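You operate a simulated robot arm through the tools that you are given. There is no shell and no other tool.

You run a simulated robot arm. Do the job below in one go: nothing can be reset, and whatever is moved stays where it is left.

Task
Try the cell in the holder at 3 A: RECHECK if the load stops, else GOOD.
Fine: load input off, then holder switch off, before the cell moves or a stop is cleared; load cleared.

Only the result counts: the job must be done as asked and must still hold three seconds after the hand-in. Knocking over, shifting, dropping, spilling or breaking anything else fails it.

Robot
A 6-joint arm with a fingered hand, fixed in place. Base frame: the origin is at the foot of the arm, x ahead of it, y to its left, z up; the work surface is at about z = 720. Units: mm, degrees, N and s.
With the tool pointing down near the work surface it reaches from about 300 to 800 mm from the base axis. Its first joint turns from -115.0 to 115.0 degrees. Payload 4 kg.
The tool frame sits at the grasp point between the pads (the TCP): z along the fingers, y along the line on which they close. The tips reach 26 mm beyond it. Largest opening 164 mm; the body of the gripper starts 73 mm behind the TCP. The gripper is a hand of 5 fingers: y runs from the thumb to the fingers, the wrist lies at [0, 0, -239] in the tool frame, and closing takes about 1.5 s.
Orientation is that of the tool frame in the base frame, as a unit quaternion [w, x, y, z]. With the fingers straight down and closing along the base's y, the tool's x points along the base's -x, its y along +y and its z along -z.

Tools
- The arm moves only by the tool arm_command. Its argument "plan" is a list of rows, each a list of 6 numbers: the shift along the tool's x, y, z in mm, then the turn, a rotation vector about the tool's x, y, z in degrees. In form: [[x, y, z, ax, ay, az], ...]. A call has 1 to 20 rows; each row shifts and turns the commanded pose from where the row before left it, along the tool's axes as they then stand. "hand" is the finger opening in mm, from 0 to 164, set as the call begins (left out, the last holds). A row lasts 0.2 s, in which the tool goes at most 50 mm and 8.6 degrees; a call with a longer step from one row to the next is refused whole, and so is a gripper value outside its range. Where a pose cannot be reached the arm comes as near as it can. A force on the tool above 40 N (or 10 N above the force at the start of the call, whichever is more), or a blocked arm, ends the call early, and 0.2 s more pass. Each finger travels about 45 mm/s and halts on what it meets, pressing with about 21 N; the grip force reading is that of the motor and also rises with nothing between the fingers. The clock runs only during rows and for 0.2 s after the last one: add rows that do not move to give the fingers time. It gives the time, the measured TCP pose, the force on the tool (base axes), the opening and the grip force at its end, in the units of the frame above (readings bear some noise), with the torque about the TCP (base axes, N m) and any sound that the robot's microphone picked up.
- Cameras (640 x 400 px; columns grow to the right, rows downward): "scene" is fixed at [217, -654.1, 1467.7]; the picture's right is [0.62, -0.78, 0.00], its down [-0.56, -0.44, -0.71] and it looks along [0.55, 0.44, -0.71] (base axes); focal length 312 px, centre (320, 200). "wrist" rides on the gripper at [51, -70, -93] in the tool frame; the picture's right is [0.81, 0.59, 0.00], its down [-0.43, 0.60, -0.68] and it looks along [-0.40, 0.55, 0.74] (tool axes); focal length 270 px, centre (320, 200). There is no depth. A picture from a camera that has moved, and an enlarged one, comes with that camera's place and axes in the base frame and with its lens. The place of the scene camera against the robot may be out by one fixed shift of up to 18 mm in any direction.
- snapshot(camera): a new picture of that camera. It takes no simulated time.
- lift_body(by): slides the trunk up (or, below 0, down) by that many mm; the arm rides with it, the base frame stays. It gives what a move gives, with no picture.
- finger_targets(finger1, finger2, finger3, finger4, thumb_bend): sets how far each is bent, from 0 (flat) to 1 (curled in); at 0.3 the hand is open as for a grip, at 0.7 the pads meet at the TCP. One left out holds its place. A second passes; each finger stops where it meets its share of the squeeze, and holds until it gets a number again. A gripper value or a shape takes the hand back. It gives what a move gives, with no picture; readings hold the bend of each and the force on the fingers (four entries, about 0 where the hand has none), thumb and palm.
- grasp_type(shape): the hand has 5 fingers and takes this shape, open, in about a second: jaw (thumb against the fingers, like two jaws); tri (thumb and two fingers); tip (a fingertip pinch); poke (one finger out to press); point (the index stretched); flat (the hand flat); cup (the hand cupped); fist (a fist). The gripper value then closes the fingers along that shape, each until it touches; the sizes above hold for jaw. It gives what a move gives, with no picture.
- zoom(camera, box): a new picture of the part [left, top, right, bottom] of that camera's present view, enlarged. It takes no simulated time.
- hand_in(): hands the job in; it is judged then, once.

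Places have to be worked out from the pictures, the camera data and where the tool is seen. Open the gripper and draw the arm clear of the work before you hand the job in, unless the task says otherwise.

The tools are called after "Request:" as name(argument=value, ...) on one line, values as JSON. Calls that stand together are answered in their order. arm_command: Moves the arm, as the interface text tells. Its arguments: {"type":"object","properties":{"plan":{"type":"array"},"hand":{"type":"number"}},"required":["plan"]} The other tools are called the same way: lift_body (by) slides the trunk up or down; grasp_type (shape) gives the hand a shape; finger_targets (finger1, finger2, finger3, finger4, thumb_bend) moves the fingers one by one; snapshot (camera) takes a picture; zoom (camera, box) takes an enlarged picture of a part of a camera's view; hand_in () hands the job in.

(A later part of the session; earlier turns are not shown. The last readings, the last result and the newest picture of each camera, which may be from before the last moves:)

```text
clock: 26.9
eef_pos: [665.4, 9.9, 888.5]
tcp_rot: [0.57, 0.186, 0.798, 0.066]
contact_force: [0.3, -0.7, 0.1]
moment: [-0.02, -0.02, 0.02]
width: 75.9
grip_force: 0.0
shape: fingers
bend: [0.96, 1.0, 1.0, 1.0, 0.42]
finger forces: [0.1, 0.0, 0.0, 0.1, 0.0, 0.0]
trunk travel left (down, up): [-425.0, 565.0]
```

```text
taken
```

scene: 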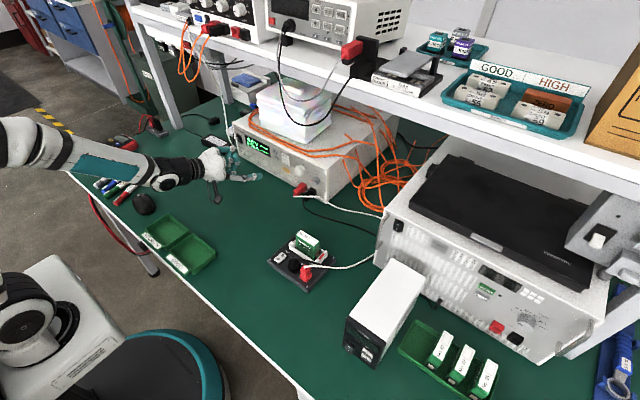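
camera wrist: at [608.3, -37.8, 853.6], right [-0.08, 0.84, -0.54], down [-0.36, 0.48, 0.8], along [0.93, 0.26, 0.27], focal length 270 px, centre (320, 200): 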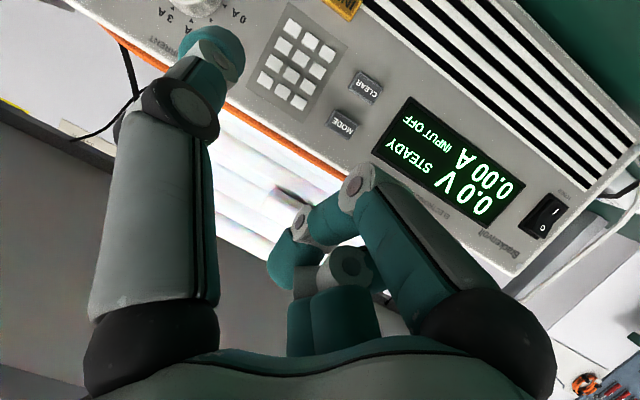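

The orientation recovered, so the extra reach helped. I'll slide right 70 mm and take out the remaining ~6° of yaw.

Request:
arm_command(plan=[[-13, -32.3, 3.8, 0, 0, 0], [-13, -32.3, 3.8, 0, 0, 0], [0, 0, 0, -5.5, 2, -2.1], [0, 0, 0, 0, 0, 0]])

Request:
snapshot(camera="wrist")

```text
clock: 27.9
eef_pos: [668.2, -32.2, 896.5]
tcp_rot: [0.569, 0.191, 0.798, 0.057]
contact_force: [-0.4, -0.4, 0.8]
moment: [0.01, 0.0, 0.0]
width: 76.2
grip_force: 0.0
shape: fingers
bend: [0.96, 1.0, 1.0, 1.0, 0.42]
finger forces: [0.0, 0.0, 0.0, 0.0, 0.1, 0.0]
out of reach, approached as far as the arm can: row 1, 2, 3
trunk travel left (down, up): [-425.0, 565.0]
```

```text
taken
camera wrist: at [551.3, -67.2, 863.3], right [-0.08, 0.84, -0.54], down [-0.36, 0.47, 0.8], along [0.93, 0.26, 0.27], focal length 270 px, centre (320, 200)
```

wrist: 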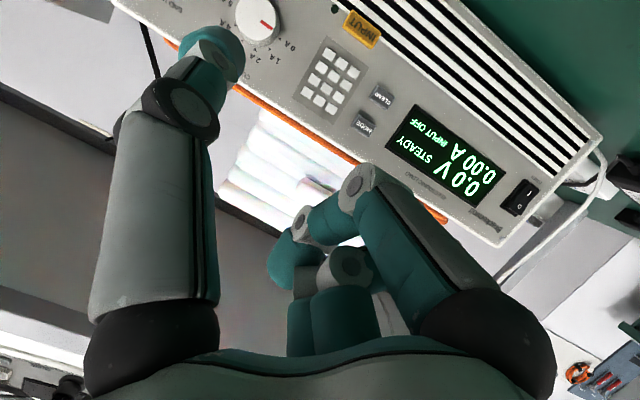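

The pointer is at 0 A and 3 A is about +108° clockwise. Steep right-hand poses with a level hand are limited, so I'll test a 45° downward pitch with the roll removed, staying back from the panel.

Request:
zoom(camera="wrist", box=[180, 0, 420, 130])

Request:
arm_command(plan=[[0, 0, 0, 0, 0, -8.3], [0, 0, 0, 0, 0, -8.3], [0, 0, 0, 0, 0, -8.3], [0, 0, 0, 0, 8.3, 0], [0, 0, 0, 0, 8.3, 0], [0, 0, 0, 0, 8.3, 0], [0, 0, 0, 0, 0, 0]])

Request:
snapshot(camera="wrist")

```text
2.67 times, centred on (300, 65) of wrist
camera zoom: at [551.3, -67.2, 863.3], right [-0.08, 0.84, -0.54], down [-0.36, 0.47, 0.8], along [0.93, 0.26, 0.27], focal length 721 px, centre (373, 560)
```

zoom: 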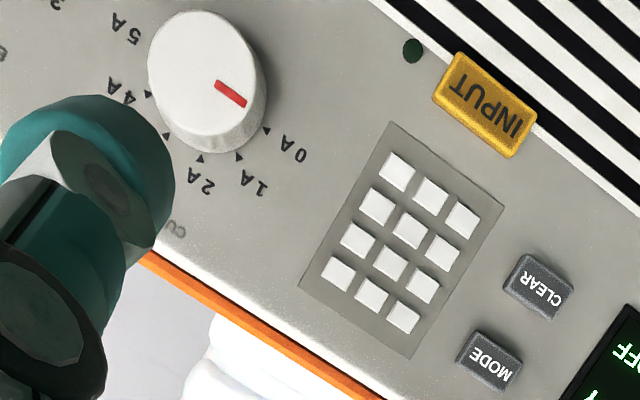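

```text
clock: 29.5
eef_pos: [670.0, -42.7, 900.6]
tcp_rot: [0.415, 0.02, 0.906, -0.088]
contact_force: [-1.5, 1.5, -2.5]
moment: [-0.02, -0.12, -0.11]
width: 75.8
grip_force: 0.0
shape: fingers
bend: [0.96, 1.0, 1.0, 1.0, 0.42]
finger forces: [0.0, 0.0, 0.0, 0.0, 0.0, 0.0]
out of reach, approached as far as the arm can: row 6
trunk travel left (down, up): [-425.0, 565.0]
```

```text
taken
camera wrist: at [560.2, -96.5, 931.8], right [-0.47, 0.55, -0.69], down [-0.16, 0.72, 0.68], along [0.87, 0.42, -0.25], focal length 270 px, centre (320, 200)
```

wrist: 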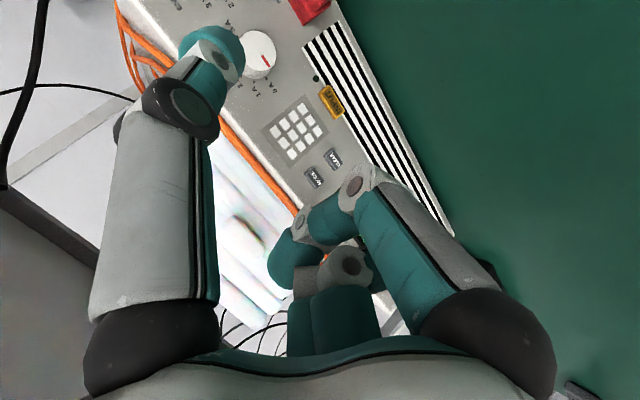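

Pitch is now about 40° down. The limit may come from the arm folding close to the base, so I'll test going forward and right together.

Request:
arm_command(plan=[[-12.9, -22.5, 9.8, 0, 0, 0], [-12.9, -22.5, 9.8, 0, 0, 0], [-12.9, -22.5, 9.8, 0, 0, 0], [0, 0, 0, 0, 0, 0]])

Request:
snapshot(camera="scene")

```text
clock: 30.5
eef_pos: [706.3, -111.9, 916.3]
tcp_rot: [0.413, 0.036, 0.907, -0.078]
contact_force: [0.8, 0.4, 0.3]
moment: [0.0, -0.03, -0.02]
width: 76.1
grip_force: 0.0
shape: fingers
bend: [0.96, 1.0, 1.0, 1.0, 0.42]
finger forces: [0.1, 0.0, 0.1, 0.1, 0.1, 0.1]
trunk travel left (down, up): [-425.0, 565.0]
```

```text
taken
```

scene: 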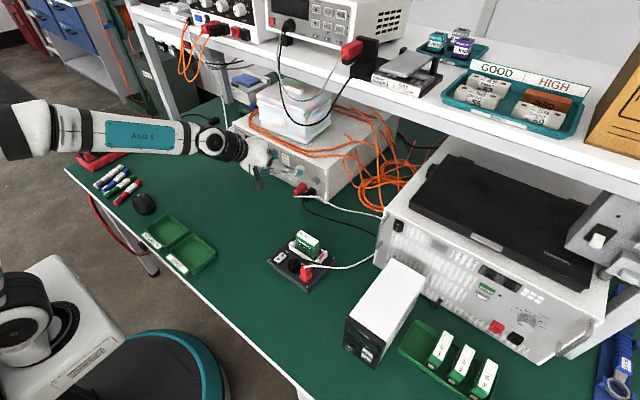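

That was reached cleanly, so the hand can work near the panel. I'll square the yaw and open the "tip" pinch shape to see where its pads are.

Request:
arm_command(plan=[[0, 0, 0, -4.9, -0.7, -4.2], [0, 0, 0, -4.9, -0.7, -4.2], [0, 0, 0, 0, 0, 0]])

Request:
grasp_type(shape="tip")

Request:
snapshot(camera="wrist")

Request:
zoom(camera="scene", box=[220, 120, 330, 205])

```text
clock: 31.3
eef_pos: [707.2, -113.1, 915.8]
tcp_rot: [0.419, -0.068, 0.905, -0.031]
contact_force: [0.9, -0.8, -0.2]
moment: [0.0, -0.02, 0.01]
width: 76.0
grip_force: 0.1
shape: fingers
bend: [0.96, 1.0, 1.0, 1.0, 0.42]
finger forces: [0.1, 0.0, 0.0, 0.1, 0.1, 0.1]
trunk travel left (down, up): [-425.0, 565.0]
```

```text
clock: 32.2
eef_pos: [707.0, -112.2, 915.6]
tcp_rot: [0.418, -0.067, 0.906, -0.031]
contact_force: [-0.6, -1.0, 0.3]
moment: [-0.03, -0.01, -0.02]
width: 163.9
grip_force: 0.0
shape: tip
bend: [0.14, 0.3, 0.3, 0.14, 0.3]
finger forces: [0.1, 0.0, 0.1, 0.1, 0.1, 0.1]
trunk travel left (down, up): [-425.0, 565.0]
```

```text
taken
camera wrist: at [611.3, -189.3, 947.0], right [-0.57, 0.46, -0.68], down [-0.3, 0.65, 0.7], along [0.76, 0.6, -0.24], focal length 270 px, centre (320, 200)
```

wrist: 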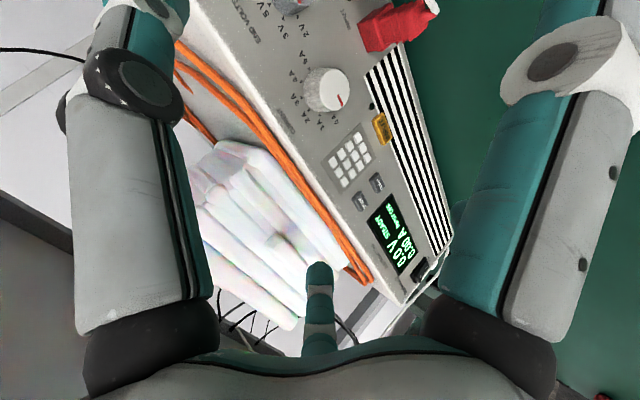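

```text
4.71 times, centred on (275, 162) of scene
camera zoom: at [217.0, -654.1, 1467.7], right [0.62, -0.78, 0.0], down [-0.56, -0.44, -0.71], along [0.55, 0.44, -0.71], focal length 1467 px, centre (532, 376)
```

zoom: 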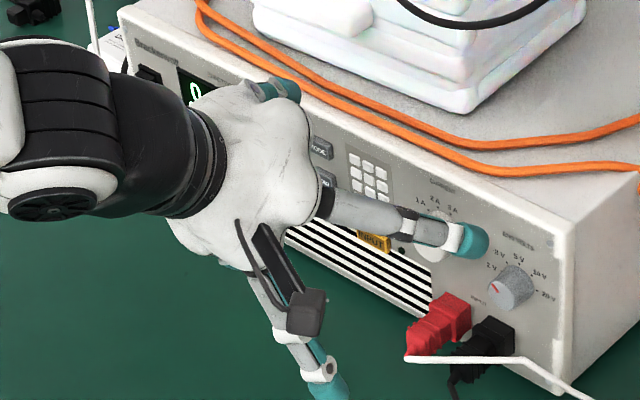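

In the "tip" shape fingers 2 and 3 oppose the thumb. From several views the CURRENT knob's face centre is about (785,−120,837), the panel x≈803, and INPUT about (799,−46,792). I'll curl fingers 1 and 4, half-close 2, 3 and the thumb, and level the hand with a negative roll.

Request:
finger_targets(finger1=1.0, finger4=1.0, finger2=0.5, finger3=0.5, thumb_bend=0.5)

Request:
arm_command(plan=[[0, 0, 0, 0, -6.7, 0], [0, 0, 0, 0, -6.7, 0], [0, 0, 0, 0, -6.7, 0], [0, 0, 0, 0, 0, -8.3], [0, 0, 0, 0, 0, -8.3], [0, 0, 0, 0, 0, -8.3], [0, 0, 0, 0, 0, 0]])

Request:
snapshot(camera="wrist")

Request:
zoom(camera="scene", box=[220, 120, 330, 205])

```text
clock: 33.2
eef_pos: [707.3, -111.7, 917.5]
tcp_rot: [0.419, -0.068, 0.905, -0.031]
contact_force: [-0.5, 0.3, -0.2]
moment: [-0.02, 0.0, 0.04]
width: 36.7
grip_force: 0.0
shape: fingers
bend: [0.74, 0.5, 0.5, 0.74, 0.5]
finger forces: [0.1, 0.0, 0.0, 0.0, 0.0, 0.0]
trunk travel left (down, up): [-425.0, 565.0]
```

```text
clock: 34.8
eef_pos: [724.5, -91.3, 959.9]
tcp_rot: [0.441, -0.255, 0.851, -0.129]
contact_force: [-0.4, 0.9, 0.2]
moment: [0.01, -0.02, 0.03]
width: 36.9
grip_force: 0.1
shape: fingers
bend: [0.74, 0.5, 0.5, 0.74, 0.5]
finger forces: [0.0, 0.0, 0.1, 0.0, 0.0, 0.0]
out of reach, approached as far as the arm can: row 1, 2, 3, 4, 5, 6
trunk travel left (down, up): [-425.0, 565.0]
```

```text
taken
camera wrist: at [647.1, -179.3, 1009.5], right [-0.58, 0.05, -0.82], down [-0.53, 0.73, 0.42], along [0.62, 0.68, -0.4], focal length 270 px, centre (320, 200)
```

wrist: 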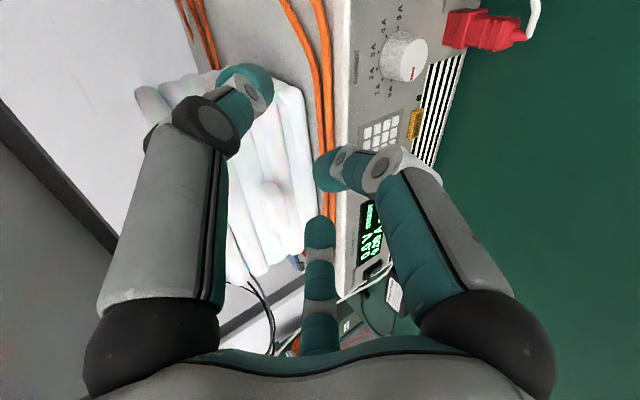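

```text
4.71 times, centred on (275, 162) of scene
camera zoom: at [217.0, -654.1, 1467.7], right [0.62, -0.78, 0.0], down [-0.56, -0.44, -0.71], along [0.55, 0.44, -0.71], focal length 1467 px, centre (532, 376)
```

zoom: 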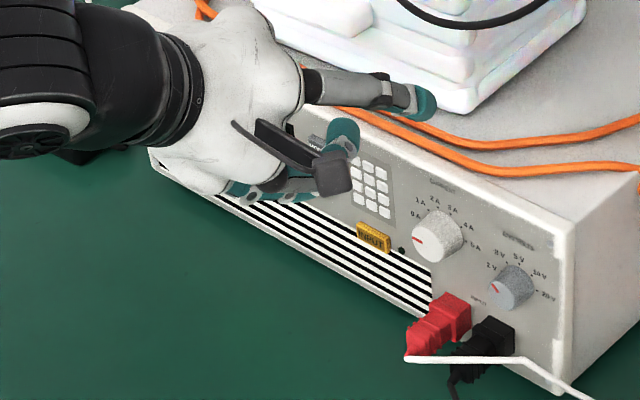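

That levelling was out of reach and the hand drifted up to (724,−91,960) with pitch ~35° and roll −30°. I'll bring it down in front of the knob, about 50 mm out, with this orientation and check reachability.

Request:
arm_command(plan=[[18.2, 3.1, 15, 0, 0, 0], [18.2, 3.1, 15, 0, 0, 0], [18.2, 3.1, 15, 0, 0, 0], [18.2, 3.1, 15, 0, 0, 0], [0, 0, 0, 0, 0, 0]])

Request:
snapshot(camera="wrist")

Request:
snapshot(camera="scene")

```text
clock: 36.0
eef_pos: [766.4, -80.5, 925.8]
tcp_rot: [0.438, -0.252, 0.853, -0.131]
contact_force: [0.3, 0.1, 0.0]
moment: [-0.01, 0.03, -0.01]
width: 36.9
grip_force: 0.1
shape: fingers
bend: [0.74, 0.5, 0.5, 0.74, 0.5]
finger forces: [0.1, 0.0, 0.1, 0.0, 0.0, 0.0]
out of reach, approached as far as the arm can: row 1, 2, 3, 4
trunk travel left (down, up): [-425.0, 565.0]
```

```text
taken
camera wrist: at [687.6, -168.1, 975.9], right [-0.58, 0.05, -0.81], down [-0.53, 0.73, 0.42], along [0.62, 0.68, -0.4], focal length 270 px, centre (320, 200)
```

wrist: 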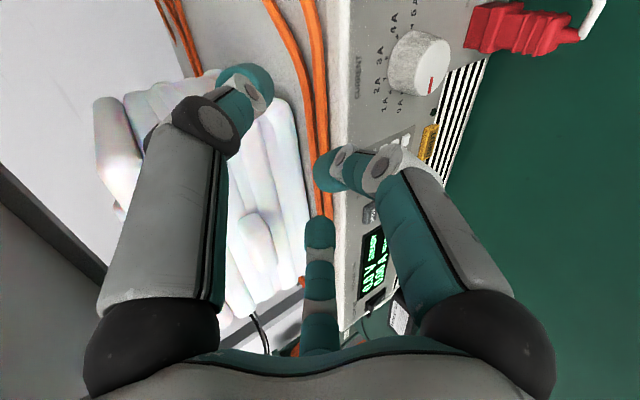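

```text
taken
```

scene: 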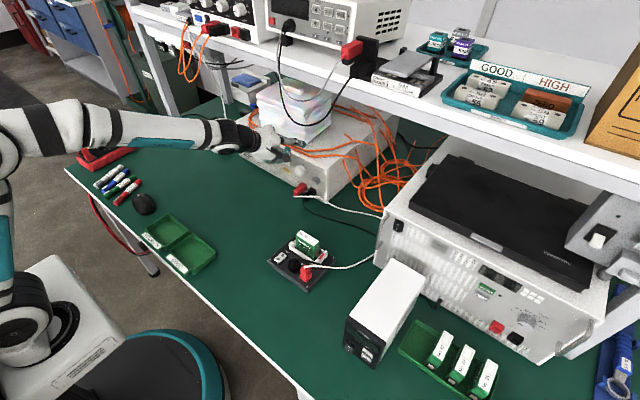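

Lowering the trunk flattens the forearm and keeps the wrist away from its singular, aligned pose. I'll raise and retreat the hand now, then lower the trunk another 200 mm.

Request:
arm_command(plan=[[-17, -11.1, -14.6, 0, 0, 0], [-17, -11.1, -14.6, 0, 0, 0], [-17, -11.1, -14.6, 0, 0, 0], [-17, -11.1, -14.6, 0, 0, 0], [9.8, 6.3, -16.3, 0, 0, 0], [9.8, 6.3, -16.3, 0, 0, 0], [9.8, 6.3, -16.3, 0, 0, 0], [9.8, 6.3, -16.3, 0, 0, 0], [-17, -11.1, -14.6, 0, 0, 0], [-17, -11.1, -14.6, 0, 0, 0], [-17, -11.1, -14.6, 0, 0, 0], [-17, -11.1, -14.6, 0, 0, 0], [0, 0, 0, 0, 0, 0]])

Request:
snapshot(camera="scene")

```text
clock: 38.8
eef_pos: [680.5, -83.4, 1123.4]
tcp_rot: [0.447, -0.255, 0.848, -0.128]
contact_force: [0.1, -0.4, 0.1]
moment: [0.01, 0.04, -0.04]
width: 36.9
grip_force: 0.1
shape: fingers
bend: [0.74, 0.5, 0.5, 0.74, 0.5]
finger forces: [0.0, 0.0, 0.0, 0.0, 0.1, 0.0]
trunk travel left (down, up): [-425.0, 565.0]
```

```text
taken
```

scene: 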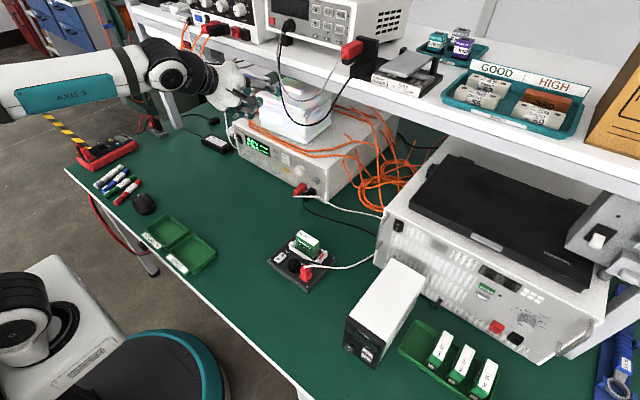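

No reach warnings this time, so I'll lower the trunk 200 mm.

Request:
lift_body(by=-200)

Request:
snapshot(camera="scene")

Request:
snapshot(camera="wrist")

```text
clock: 41.0
eef_pos: [680.0, -84.9, 924.5]
tcp_rot: [0.448, -0.255, 0.847, -0.128]
contact_force: [-0.3, 0.0, -0.3]
moment: [-0.03, 0.0, 0.01]
width: 36.7
grip_force: 0.2
shape: fingers
bend: [0.74, 0.5, 0.5, 0.74, 0.5]
finger forces: [0.1, 0.1, 0.1, 0.1, 0.1, 0.0]
trunk travel left (down, up): [-225.0, 765.0]
```

```text
taken
```

scene: 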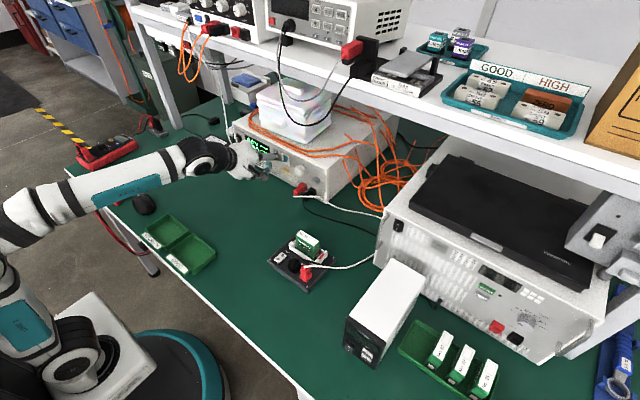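

```text
taken
camera wrist: at [602.9, -172.3, 972.4], right [-0.57, 0.05, -0.82], down [-0.55, 0.73, 0.42], along [0.62, 0.69, -0.39], focal length 270 px, centre (320, 200)
```

wrist: 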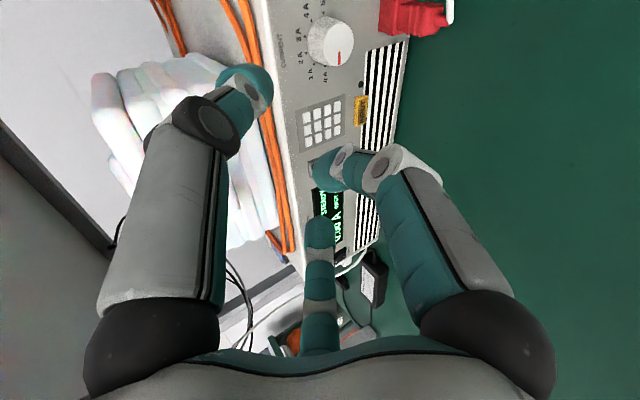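

The forearm now slopes upward, a good posture. I'll curl fingers 1 and 4 fully and raise the pitch by 15°.

Request:
finger_targets(finger1=1.0, finger4=1.0)

Request:
arm_command(plan=[[0, 0, 0, 4.1, -6.3, 0], [0, 0, 0, 4.1, -6.3, 0], [0, 0, 0, 0, 0, 0]])

Request:
snapshot(camera="wrist")

Request:
zoom(camera="scene", box=[190, 110, 330, 210])

```text
clock: 42.0
eef_pos: [680.0, -84.4, 923.3]
tcp_rot: [0.447, -0.255, 0.848, -0.127]
contact_force: [-1.1, -0.4, -0.5]
moment: [0.01, 0.0, 0.02]
width: 37.0
grip_force: 0.2
shape: fingers
bend: [0.74, 0.5, 0.5, 0.74, 0.5]
finger forces: [0.0, 0.1, 0.0, 0.0, 0.0, 0.1]
trunk travel left (down, up): [-225.0, 765.0]
```

```text
clock: 42.8
eef_pos: [682.3, -74.6, 935.1]
tcp_rot: [0.55, -0.233, 0.786, -0.161]
contact_force: [0.1, 0.0, -0.1]
moment: [0.0, 0.0, -0.03]
width: 37.1
grip_force: 0.1
shape: fingers
bend: [0.74, 0.5, 0.5, 0.74, 0.5]
finger forces: [0.0, 0.0, 0.1, 0.1, 0.1, 0.0]
out of reach, approached as far as the arm can: row 2
trunk travel left (down, up): [-225.0, 765.0]
```

```text
taken
camera wrist: at [594.1, -161.9, 961.6], right [-0.34, 0.05, -0.94], down [-0.63, 0.73, 0.27], along [0.7, 0.68, -0.22], focal length 270 px, centre (320, 200)
```

wrist: 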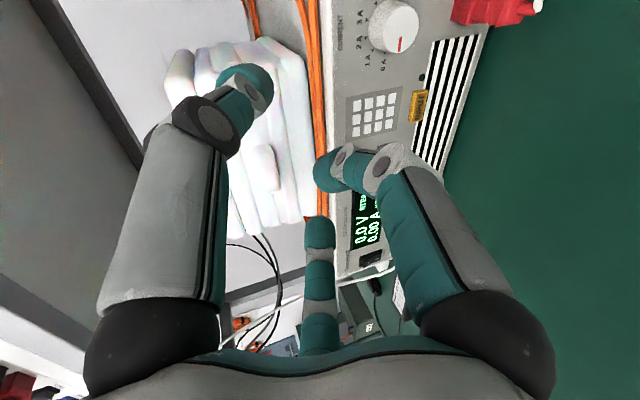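

```text
4.00 times, centred on (260, 160) of scene
camera zoom: at [217.0, -654.1, 1467.7], right [0.62, -0.78, 0.0], down [-0.56, -0.44, -0.71], along [0.55, 0.44, -0.71], focal length 1247 px, centre (560, 360)
```

zoom: 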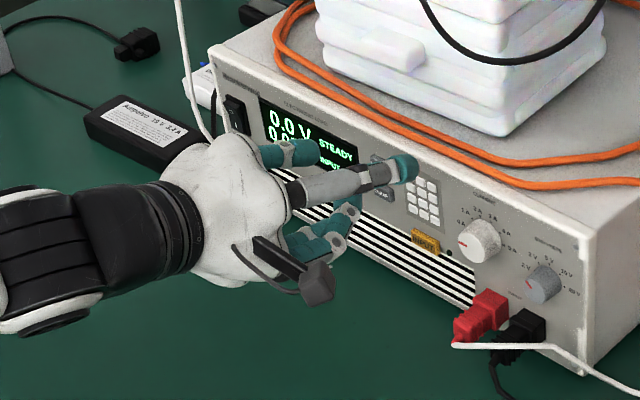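

Still marginal, so I'll return to about 30° pitch, raise the hand 100 mm and lower the trunk another 100 mm for more margin.

Request:
arm_command(plan=[[-19.7, -12.7, -8.6, 0, 0, 0], [-19.7, -12.7, -8.6, 0, 0, 0], [-19.7, -12.7, -8.6, 0, 0, 0], [-19.7, -12.7, -8.6, 0, 0, 0], [0, 0, 0, -2.7, 4.2, 0], [0, 0, 0, -2.7, 4.2, 0], [0, 0, 0, 0, 0, 0]])

Request:
lift_body(by=-100)

Request:
snapshot(camera="scene")

```text
clock: 44.4
eef_pos: [681.4, -74.3, 1035.9]
tcp_rot: [0.484, -0.248, 0.828, -0.139]
contact_force: [0.1, -0.2, -0.9]
moment: [-0.02, -0.01, -0.01]
width: 36.7
grip_force: 0.0
shape: fingers
bend: [0.74, 0.5, 0.5, 0.74, 0.5]
finger forces: [0.0, 0.0, 0.1, 0.0, 0.0, 0.1]
trunk travel left (down, up): [-225.0, 765.0]
```

```text
clock: 45.7
eef_pos: [682.0, -74.8, 933.8]
tcp_rot: [0.483, -0.25, 0.827, -0.139]
contact_force: [-0.4, -0.9, 0.1]
moment: [-0.01, 0.0, -0.01]
width: 37.0
grip_force: 0.1
shape: fingers
bend: [0.74, 0.5, 0.5, 0.74, 0.5]
finger forces: [0.0, 0.0, 0.0, 0.0, 0.1, 0.1]
trunk travel left (down, up): [-125.0, 865.0]
```

```text
taken
```

scene: 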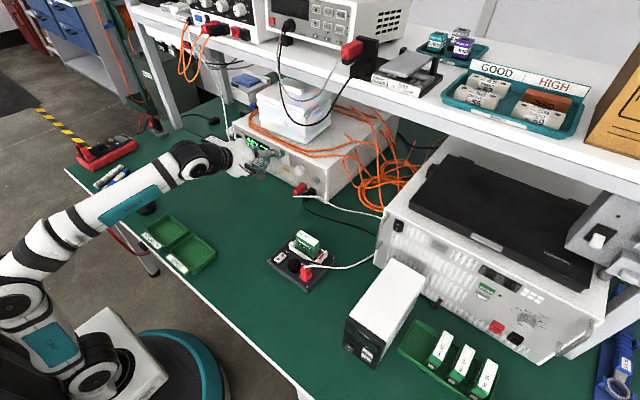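

I'll look closely at the hand from both cameras to see exactly where the opposing fingers sit.

Request:
zoom(camera="scene", box=[215, 125, 295, 190])

Request:
zoom(camera="wrist", box=[180, 20, 480, 380])

```text
6.15 times, centred on (255, 158) of scene
camera zoom: at [217.0, -654.1, 1467.7], right [0.62, -0.78, 0.0], down [-0.56, -0.44, -0.71], along [0.55, 0.44, -0.71], focal length 1918 px, centre (720, 462)
```

zoom: 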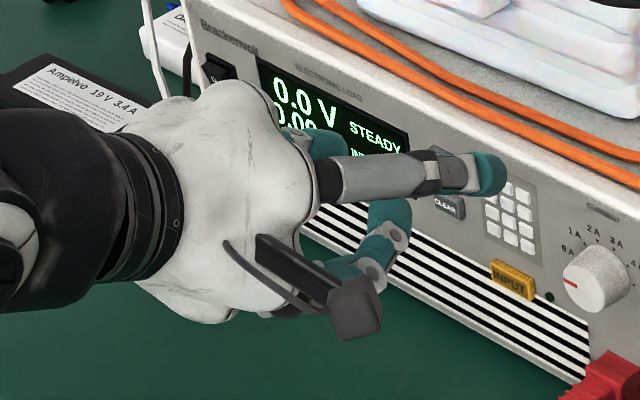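

```text
1.11 times, centred on (330, 200) of wrist
camera zoom: at [600.1, -162.7, 975.6], right [-0.49, 0.05, -0.87], down [-0.58, 0.73, 0.37], along [0.65, 0.69, -0.33], focal length 300 px, centre (309, 200)
```

zoom: 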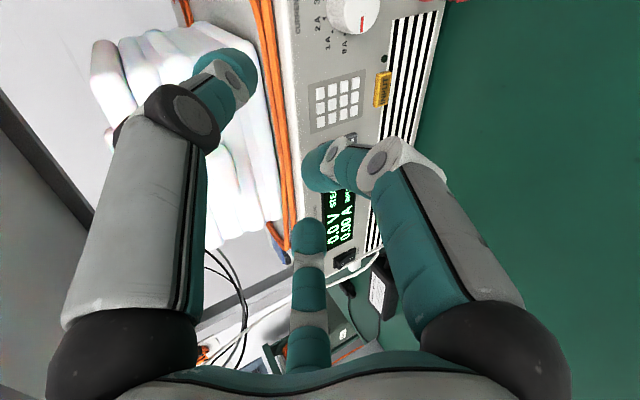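

The digits turn out to sit radially, about 72° apart. Rather than a full five-finger grip in tight space, I'll curl all the fingers again and use the thumb alone to roll the knob clockwise from its top.

Request:
finger_targets(finger1=0.6, finger2=1.0, finger3=1.0, finger4=0.6, thumb_bend=0.42)

Request:
finger_targets(finger1=1.0, finger4=1.0)

Request:
zoom(camera="scene", box=[215, 125, 335, 215])

Request:
snapshot(camera="wrist")

```text
clock: 46.7
eef_pos: [680.4, -75.1, 933.9]
tcp_rot: [0.484, -0.249, 0.827, -0.139]
contact_force: [-0.3, 0.0, -0.3]
moment: [0.0, 0.02, -0.01]
width: 47.8
grip_force: 0.2
shape: fingers
bend: [0.6, 0.91, 0.91, 0.6, 0.42]
finger forces: [0.0, 0.1, 0.0, 0.0, 0.0, 0.0]
trunk travel left (down, up): [-125.0, 865.0]
```

```text
clock: 47.7
eef_pos: [682.2, -75.3, 934.0]
tcp_rot: [0.484, -0.249, 0.827, -0.14]
contact_force: [-0.5, -0.5, 1.1]
moment: [0.01, 0.01, 0.0]
width: 51.7
grip_force: 0.0
shape: fingers
bend: [0.82, 0.98, 0.98, 0.82, 0.42]
finger forces: [0.0, 0.0, 0.0, 0.1, 0.0, 0.0]
trunk travel left (down, up): [-125.0, 865.0]
```

```text
4.44 times, centred on (275, 170) of scene
camera zoom: at [217.0, -654.1, 1467.7], right [0.62, -0.78, 0.0], down [-0.56, -0.44, -0.71], along [0.55, 0.44, -0.71], focal length 1385 px, centre (520, 333)
```

zoom: 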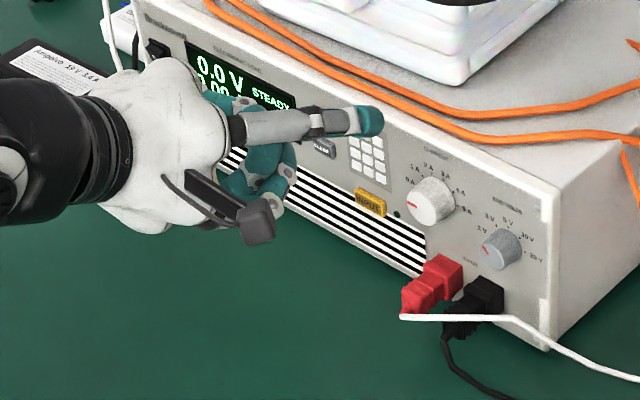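

```text
taken
camera wrist: at [600.1, -162.7, 975.5], right [-0.49, 0.05, -0.87], down [-0.58, 0.73, 0.37], along [0.65, 0.69, -0.33], focal length 270 px, centre (320, 200)
```

wrist: 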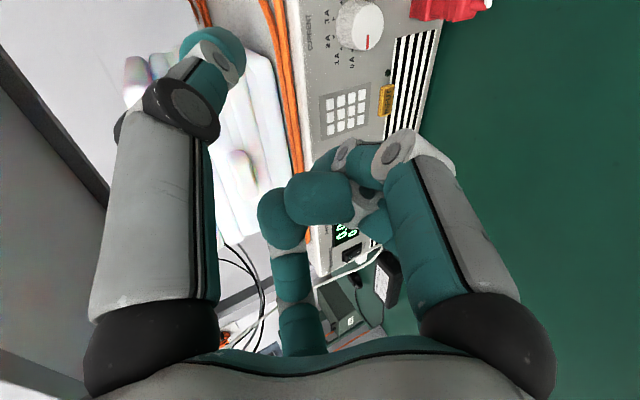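

The thumb tip now computes to about (728,−138,955) and the knob centre is confirmed at (785,−118,838). I'll bring the thumb tip to a hover above the upper left of the knob.

Request:
arm_command(plan=[[2, 8.7, 17.1, 0, 0, 0], [2, 8.7, 17.1, 0, 0, 0], [2, 8.7, 17.1, 0, 0, 0], [2, 8.7, 17.1, 0, 0, 0], [2, 8.7, 17.1, 0, 0, 0], [0, 0, 0, 0, 0, 0]])

Request:
zoom(camera="scene", box=[245, 135, 335, 205])

Request:
snapshot(camera="wrist")

```text
clock: 49.1
eef_pos: [739.1, -42.4, 863.8]
tcp_rot: [0.483, -0.249, 0.828, -0.139]
contact_force: [-0.9, 0.0, 0.0]
moment: [-0.03, -0.02, 0.01]
width: 53.5
grip_force: 0.0
shape: fingers
bend: [0.87, 0.98, 0.98, 0.88, 0.42]
finger forces: [0.1, 0.1, 0.0, 0.1, 0.0, 0.0]
trunk travel left (down, up): [-125.0, 865.0]
```

```text
5.71 times, centred on (290, 170) of scene
camera zoom: at [217.0, -654.1, 1467.7], right [0.62, -0.78, 0.0], down [-0.56, -0.44, -0.71], along [0.55, 0.44, -0.71], focal length 1781 px, centre (491, 371)
```

zoom: 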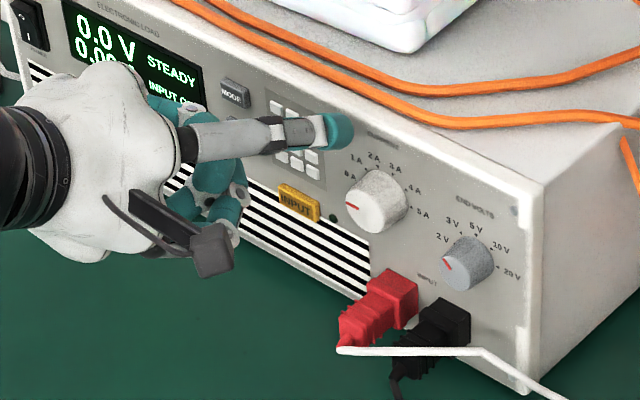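

```text
taken
camera wrist: at [658.3, -130.3, 905.4], right [-0.49, 0.05, -0.87], down [-0.58, 0.73, 0.37], along [0.65, 0.69, -0.33], focal length 270 px, centre (320, 200)
```

wrist: 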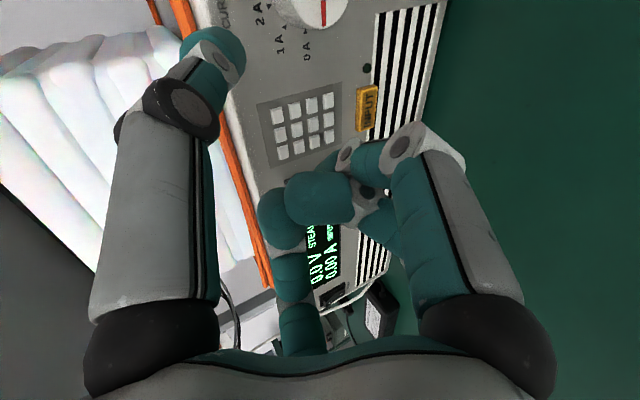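

The tip hovers at about (786,−102,885). I'll lower it toward the knob's top and feel for contact.

Request:
arm_command(plan=[[7.3, 0, 3.4, 0, 0, 0], [7.3, 0, 3.4, 0, 0, 0], [2.2, 1.4, 1.5, 0, 0, 0], [0, 0, 0, 0, 0, 0]])

Request:
zoom(camera="scene", box=[265, 145, 325, 190])

```text
clock: 50.1
eef_pos: [740.0, -50.3, 845.6]
tcp_rot: [0.484, -0.249, 0.827, -0.139]
contact_force: [-0.6, 0.0, 0.3]
moment: [-0.01, 0.0, -0.01]
width: 53.6
grip_force: 0.0
shape: fingers
bend: [0.88, 0.98, 0.98, 0.88, 0.42]
finger forces: [0.0, 0.0, 0.0, 0.1, 0.0, 0.0]
trunk travel left (down, up): [-125.0, 865.0]
```

```text
8.89 times, centred on (295, 168) of scene
camera zoom: at [217.0, -654.1, 1467.7], right [0.62, -0.78, 0.0], down [-0.56, -0.44, -0.71], along [0.55, 0.44, -0.71], focal length 2770 px, centre (542, 489)
```

zoom: 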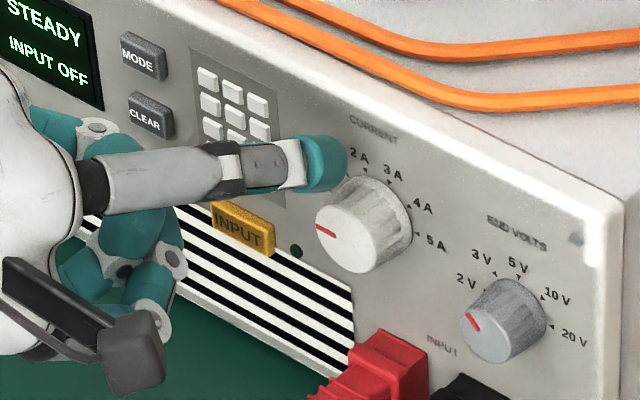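

The tip is right at the upper left of the knob with no contact yet. I'll go down in 3 mm steps.

Request:
arm_command(plan=[[2.2, 1.4, 1.5, 0, 0, 0], [2.2, 1.4, 1.5, 0, 0, 0], [0, 0, 0, 0, 0, 0]])

Request:
zoom(camera="scene", box=[265, 145, 325, 190])

```text
clock: 50.9
eef_pos: [739.0, -50.0, 841.1]
tcp_rot: [0.484, -0.249, 0.827, -0.139]
contact_force: [0.0, -0.6, 0.1]
moment: [0.01, -0.02, -0.01]
width: 53.5
grip_force: 0.1
shape: fingers
bend: [0.88, 0.98, 0.98, 0.88, 0.42]
finger forces: [0.0, 0.1, 0.1, 0.1, 0.0, 0.1]
trunk travel left (down, up): [-125.0, 865.0]
```

```text
8.89 times, centred on (295, 168) of scene
camera zoom: at [217.0, -654.1, 1467.7], right [0.62, -0.78, 0.0], down [-0.56, -0.44, -0.71], along [0.55, 0.44, -0.71], focal length 2770 px, centre (542, 489)
```

zoom: 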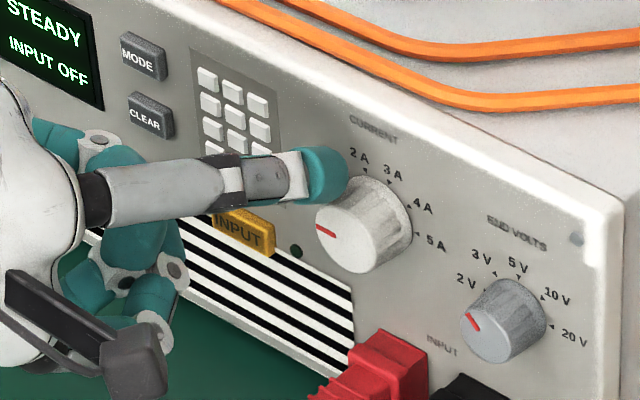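

Close to contact. I'll start sweeping right with a slight downward press and watch the pointer.

Request:
arm_command(plan=[[3.8, -3.5, 0.7, 0, 0, 0], [3.8, -3.5, 0.7, 0, 0, 0], [3.8, -3.5, 0.7, 0, 0, 0], [0, 0, 0, 0, 0, 0]])

Request:
zoom(camera="scene", box=[265, 145, 325, 190])

```text
clock: 51.9
eef_pos: [740.3, -64.7, 836.4]
tcp_rot: [0.484, -0.25, 0.827, -0.139]
contact_force: [0.4, 1.3, 2.6]
moment: [-0.16, -0.12, 0.04]
width: 54.2
grip_force: 1.5
shape: fingers
bend: [0.88, 0.98, 0.98, 0.88, 0.42]
finger forces: [0.0, 0.0, 0.0, 0.1, 2.5, 0.1]
trunk travel left (down, up): [-125.0, 865.0]
```

```text
8.89 times, centred on (295, 168) of scene
camera zoom: at [217.0, -654.1, 1467.7], right [0.62, -0.78, 0.0], down [-0.56, -0.44, -0.71], along [0.55, 0.44, -0.71], focal length 2770 px, centre (542, 489)
```

zoom: 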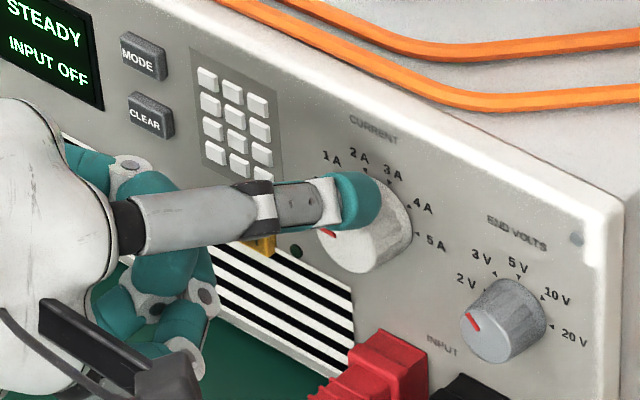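

Contact is made (about 3 N), and the pointer seems to be moving. I'll continue the sweep along the arc.

Request:
arm_command(plan=[[3.8, -3.5, 0.7, 0, 0, 0], [3.8, -3.5, 0.7, 0, 0, 0], [3.8, -3.5, 0.7, 0, 0, 0], [0, 0, 0, 0, 0, 0]])

Request:
zoom(camera="scene", box=[265, 145, 325, 190])

Request:
zoom(camera="wrist", box=[160, 0, 400, 150])

```text
clock: 52.9
eef_pos: [739.7, -80.8, 830.7]
tcp_rot: [0.484, -0.249, 0.827, -0.139]
contact_force: [0.6, 0.1, 1.0]
moment: [0.03, -0.02, 0.05]
width: 54.0
grip_force: 0.1
shape: fingers
bend: [0.88, 0.98, 0.98, 0.88, 0.42]
finger forces: [0.0, 0.1, 0.1, 0.0, 0.0, 0.0]
trunk travel left (down, up): [-125.0, 865.0]
```

```text
8.89 times, centred on (295, 168) of scene
camera zoom: at [217.0, -654.1, 1467.7], right [0.62, -0.78, 0.0], down [-0.56, -0.44, -0.71], along [0.55, 0.44, -0.71], focal length 2770 px, centre (542, 489)
```

zoom: 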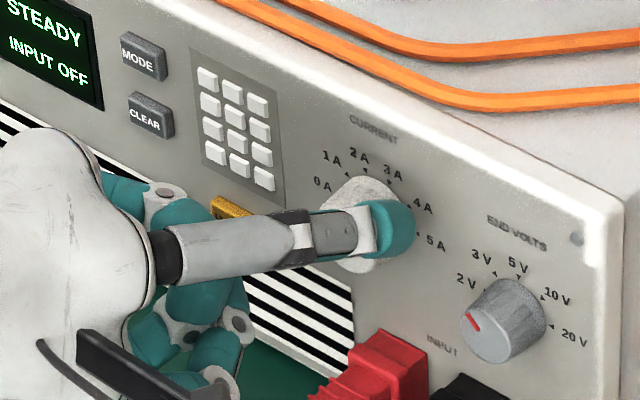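

```text
2.67 times, centred on (280, 75) of wrist
camera zoom: at [658.8, -168.6, 873.4], right [-0.49, 0.05, -0.87], down [-0.58, 0.73, 0.37], along [0.65, 0.69, -0.33], focal length 721 px, centre (427, 533)
```

zoom: 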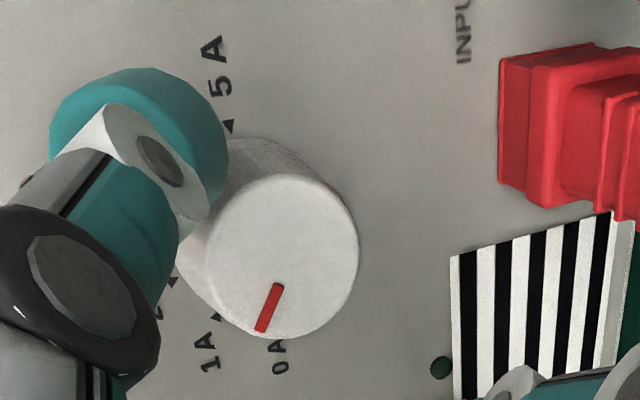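

The pointer now sits at about 1 A, so the roll works at roughly 36° per pass. I'll lift off, return to the left side, make another slightly firmer arc, then lift clear and look.

Request:
arm_command(plan=[[0.4, -6.9, -2.0, 0, 0, 0], [-10.9, -7.1, -7.4, 0, 0, 0], [-10.9, -7.1, -7.4, 0, 0, 0], [-11, 16.7, 0.2, 0, 0, 0], [-11, 16.7, 0.2, 0, 0, 0], [8.0, 5.2, 5.4, 0, 0, 0], [8.0, 5.2, 5.4, 0, 0, 0], [6.7, -1.4, 2.7, 0, 0, 0], [2.3, -5.6, -0.7, 0, 0, 0], [3.5, -4.9, 0.1, 0, 0, 0], [4.4, -3.9, 0.8, 0, 0, 0], [0, 0, 0, 0, 0, 0]])

Request:
zoom(camera="wrist", box=[160, 0, 400, 150])

Request:
zoom(camera="scene", box=[265, 145, 325, 190])

```text
clock: 55.5
eef_pos: [739.1, -69.5, 837.7]
tcp_rot: [0.484, -0.249, 0.827, -0.139]
contact_force: [0.2, 0.8, -0.1]
moment: [-0.02, 0.0, 0.01]
width: 53.8
grip_force: 0.2
shape: fingers
bend: [0.88, 0.98, 0.98, 0.88, 0.42]
finger forces: [0.0, 0.0, 0.0, 0.0, 0.0, 0.0]
trunk travel left (down, up): [-125.0, 865.0]
```

```text
2.67 times, centred on (280, 75) of wrist
camera zoom: at [658.7, -157.4, 879.6], right [-0.49, 0.05, -0.87], down [-0.58, 0.73, 0.37], along [0.65, 0.69, -0.33], focal length 721 px, centre (427, 533)
```

zoom: 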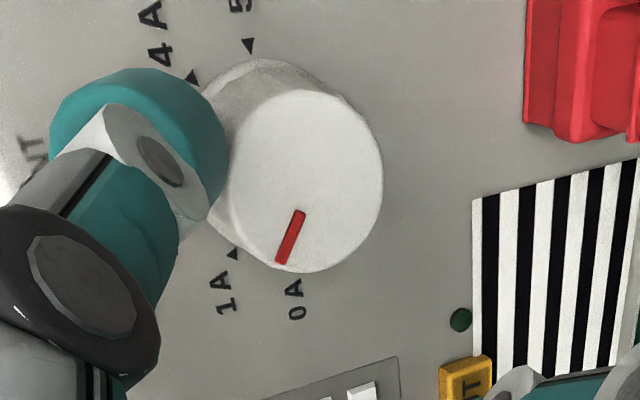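

```text
8.89 times, centred on (295, 168) of scene
camera zoom: at [217.0, -654.1, 1467.7], right [0.62, -0.78, 0.0], down [-0.56, -0.44, -0.71], along [0.55, 0.44, -0.71], focal length 2770 px, centre (542, 489)
```

zoom: 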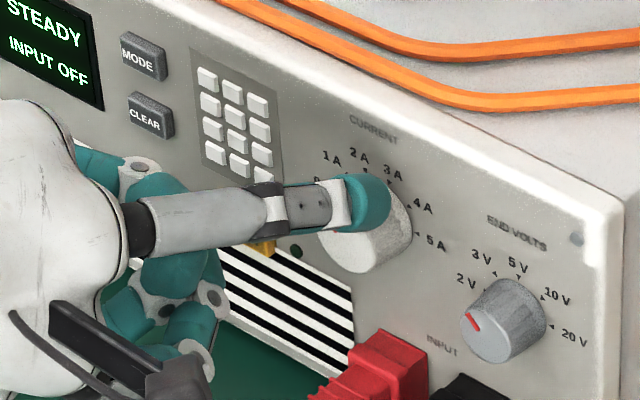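

That second pass only skimmed the surface and the pointer is still near 1 A. I'll repeat about 4 mm deeper, stopping partway round to check.

Request:
arm_command(plan=[[-7.5, -4.9, -5.1, 0, 0, 0], [-8.8, 13.4, 0.2, 0, 0, 0], [9.7, 6.3, 6.6, 0, 0, 0], [2.65, -4.36, -0.16, 0, 0, 0], [3.54, -3.66, 0.48, 0, 0, 0], [4.14, -2.68, 1.08, 0, 0, 0], [0, 0, 0, 0, 0, 0]])

Request:
zoom(camera="wrist", box=[160, 0, 400, 150])

```text
clock: 57.1
eef_pos: [739.4, -68.6, 830.7]
tcp_rot: [0.485, -0.249, 0.827, -0.138]
contact_force: [-1.4, -2.0, 3.8]
moment: [-0.15, -0.16, -0.18]
width: 57.3
grip_force: 1.7
shape: fingers
bend: [0.88, 0.98, 0.98, 0.88, 0.4]
finger forces: [0.0, 0.1, 0.0, 0.0, 3.9, 0.0]
trunk travel left (down, up): [-125.0, 865.0]
```

```text
2.67 times, centred on (280, 75) of wrist
camera zoom: at [658.1, -156.4, 873.4], right [-0.49, 0.05, -0.87], down [-0.58, 0.73, 0.37], along [0.65, 0.69, -0.33], focal length 721 px, centre (427, 533)
```

zoom: 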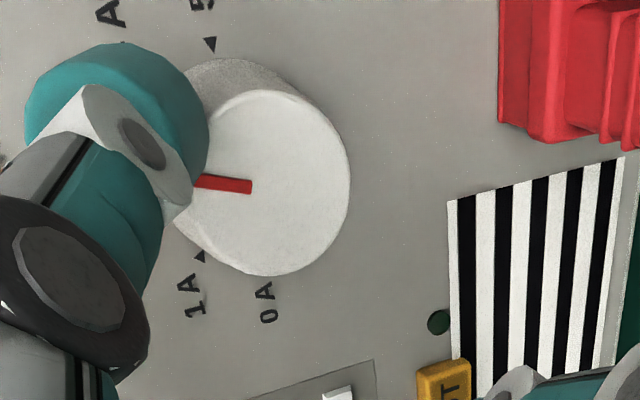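

The pointer is now at about 107°, essentially at 3 A (108°). I'll lift off straight along the contact normal and check it.

Request:
arm_command(plan=[[-1.7, -5.15, -2.45, 0, 0, 0], [-1.7, -5.15, -2.45, 0, 0, 0], [-3.4, -10.3, -4.9, 0, 0, 0], [9.7, -4.2, -17.5, 0, 0, 0], [9.7, -4.2, -17.5, 0, 0, 0], [0, 0, 0, 0, 0, 0]])

Request:
zoom(camera="wrist", box=[200, 0, 440, 150])

Request:
zoom(camera="scene", box=[265, 145, 325, 190])

```text
clock: 58.5
eef_pos: [702.3, -99.4, 858.1]
tcp_rot: [0.484, -0.25, 0.827, -0.138]
contact_force: [0.2, -0.2, 0.8]
moment: [-0.04, -0.01, 0.01]
width: 53.9
grip_force: 0.0
shape: fingers
bend: [0.88, 0.98, 0.98, 0.88, 0.42]
finger forces: [0.0, 0.1, 0.0, 0.0, 0.0, 0.1]
trunk travel left (down, up): [-125.0, 865.0]
```

```text
2.67 times, centred on (320, 75) of wrist
camera zoom: at [621.8, -187.2, 899.7], right [-0.49, 0.05, -0.87], down [-0.58, 0.73, 0.37], along [0.65, 0.69, -0.33], focal length 721 px, centre (320, 533)
```

zoom: 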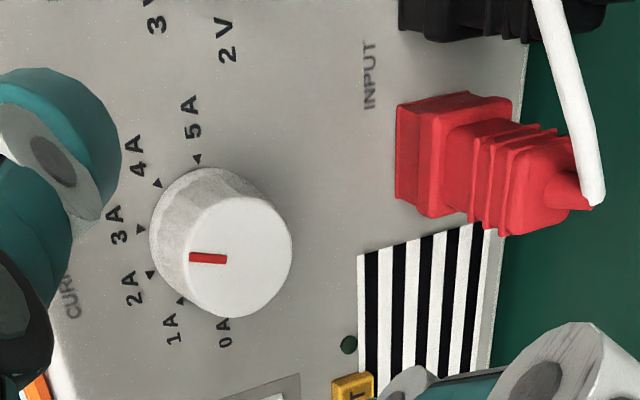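

```text
8.89 times, centred on (295, 168) of scene
camera zoom: at [217.0, -654.1, 1467.7], right [0.62, -0.78, 0.0], down [-0.56, -0.44, -0.71], along [0.55, 0.44, -0.71], focal length 2770 px, centre (542, 489)
```

zoom: 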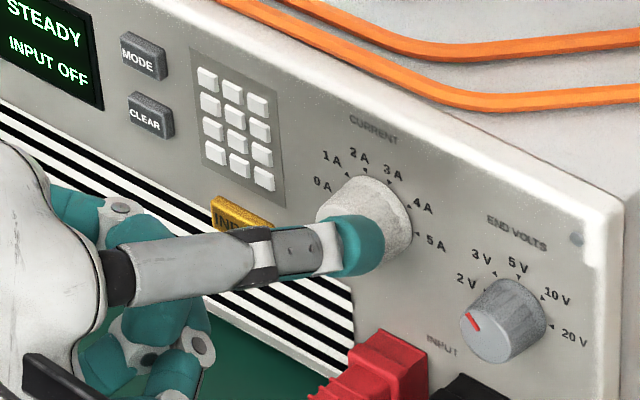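

The pointer reads 3 A. Now the holder's TEST switch: I'll zoom in to see its state.

Request:
zoom(camera="scene", box=[265, 225, 345, 295])

Request:
zoom(camera="scene", box=[275, 240, 305, 270])

Request:
snapshot(camera="scene")

```text
5.71 times, centred on (305, 260) of scene
camera zoom: at [217.0, -654.1, 1467.7], right [0.62, -0.78, 0.0], down [-0.56, -0.44, -0.71], along [0.55, 0.44, -0.71], focal length 1781 px, centre (406, -143)
```

zoom: 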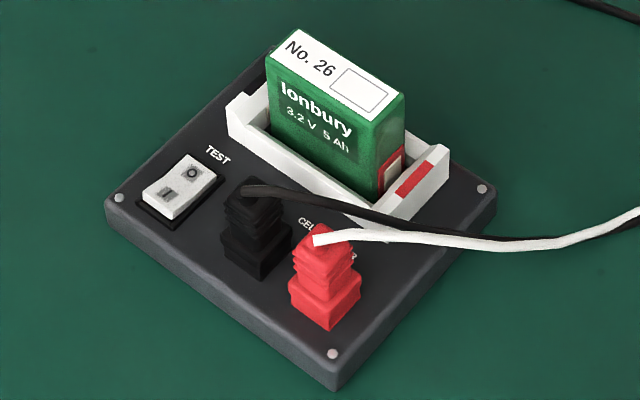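

```text
13.33 times, centred on (290, 255) of scene
camera zoom: at [217.0, -654.1, 1467.7], right [0.62, -0.78, 0.0], down [-0.56, -0.44, -0.71], along [0.55, 0.44, -0.71], focal length 4155 px, centre (720, -533)
```

zoom: 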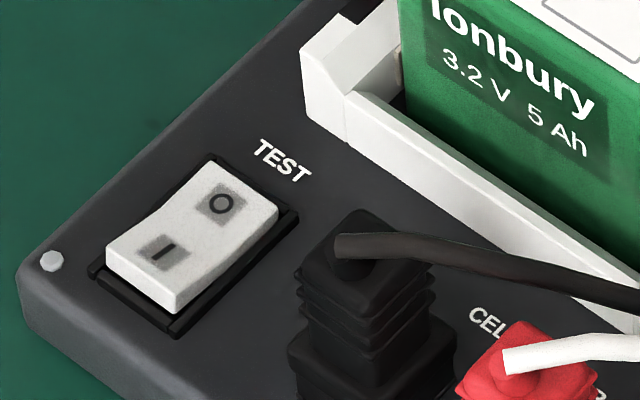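

```text
taken
```

scene: 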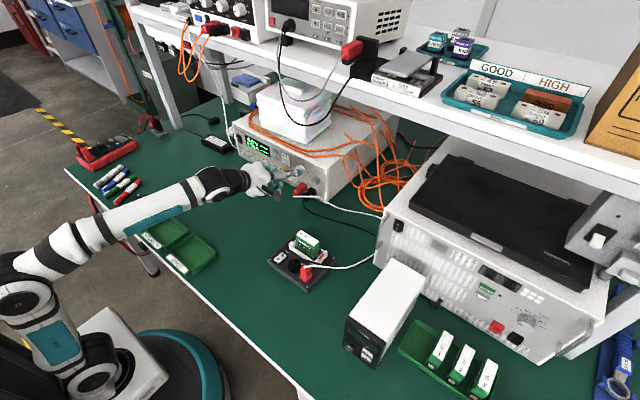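

The rocker's I end (near side, about (531,−257)) is raised, so TEST is off. I'll retract from the panel, raise the trunk, and then point the hand straight down for this press.

Request:
arm_command(plan=[[8.1, 5.6, -17.4, 0, 0, 0], [8.1, 5.6, -17.4, 0, 0, 0], [8.1, 5.6, -17.4, 0, 0, 0], [8.1, 5.6, -17.4, 0, 0, 0], [0, 0, 0, 0, 0, 0]])

Request:
lift_body(by=250)

Request:
snapshot(camera="scene")

```text
clock: 59.7
eef_pos: [624.5, -99.0, 858.0]
tcp_rot: [0.484, -0.249, 0.827, -0.139]
contact_force: [0.3, 0.6, -0.6]
moment: [0.02, -0.02, 0.01]
width: 54.1
grip_force: 0.0
shape: fingers
bend: [0.88, 0.98, 0.98, 0.88, 0.42]
finger forces: [0.1, 0.0, 0.1, 0.0, 0.0, 0.1]
trunk travel left (down, up): [-125.0, 865.0]
```

```text
clock: 62.3
eef_pos: [625.2, -98.9, 1109.2]
tcp_rot: [0.484, -0.249, 0.827, -0.139]
contact_force: [-0.6, 0.1, 0.6]
moment: [-0.02, -0.01, 0.03]
width: 54.1
grip_force: 0.1
shape: fingers
bend: [0.88, 0.98, 0.98, 0.88, 0.42]
finger forces: [0.0, 0.0, 0.1, 0.0, 0.1, 0.1]
trunk travel left (down, up): [-375.0, 615.0]
```

```text
taken
```

scene: 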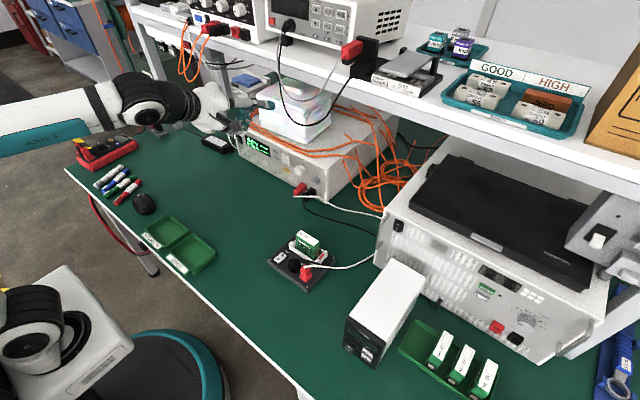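

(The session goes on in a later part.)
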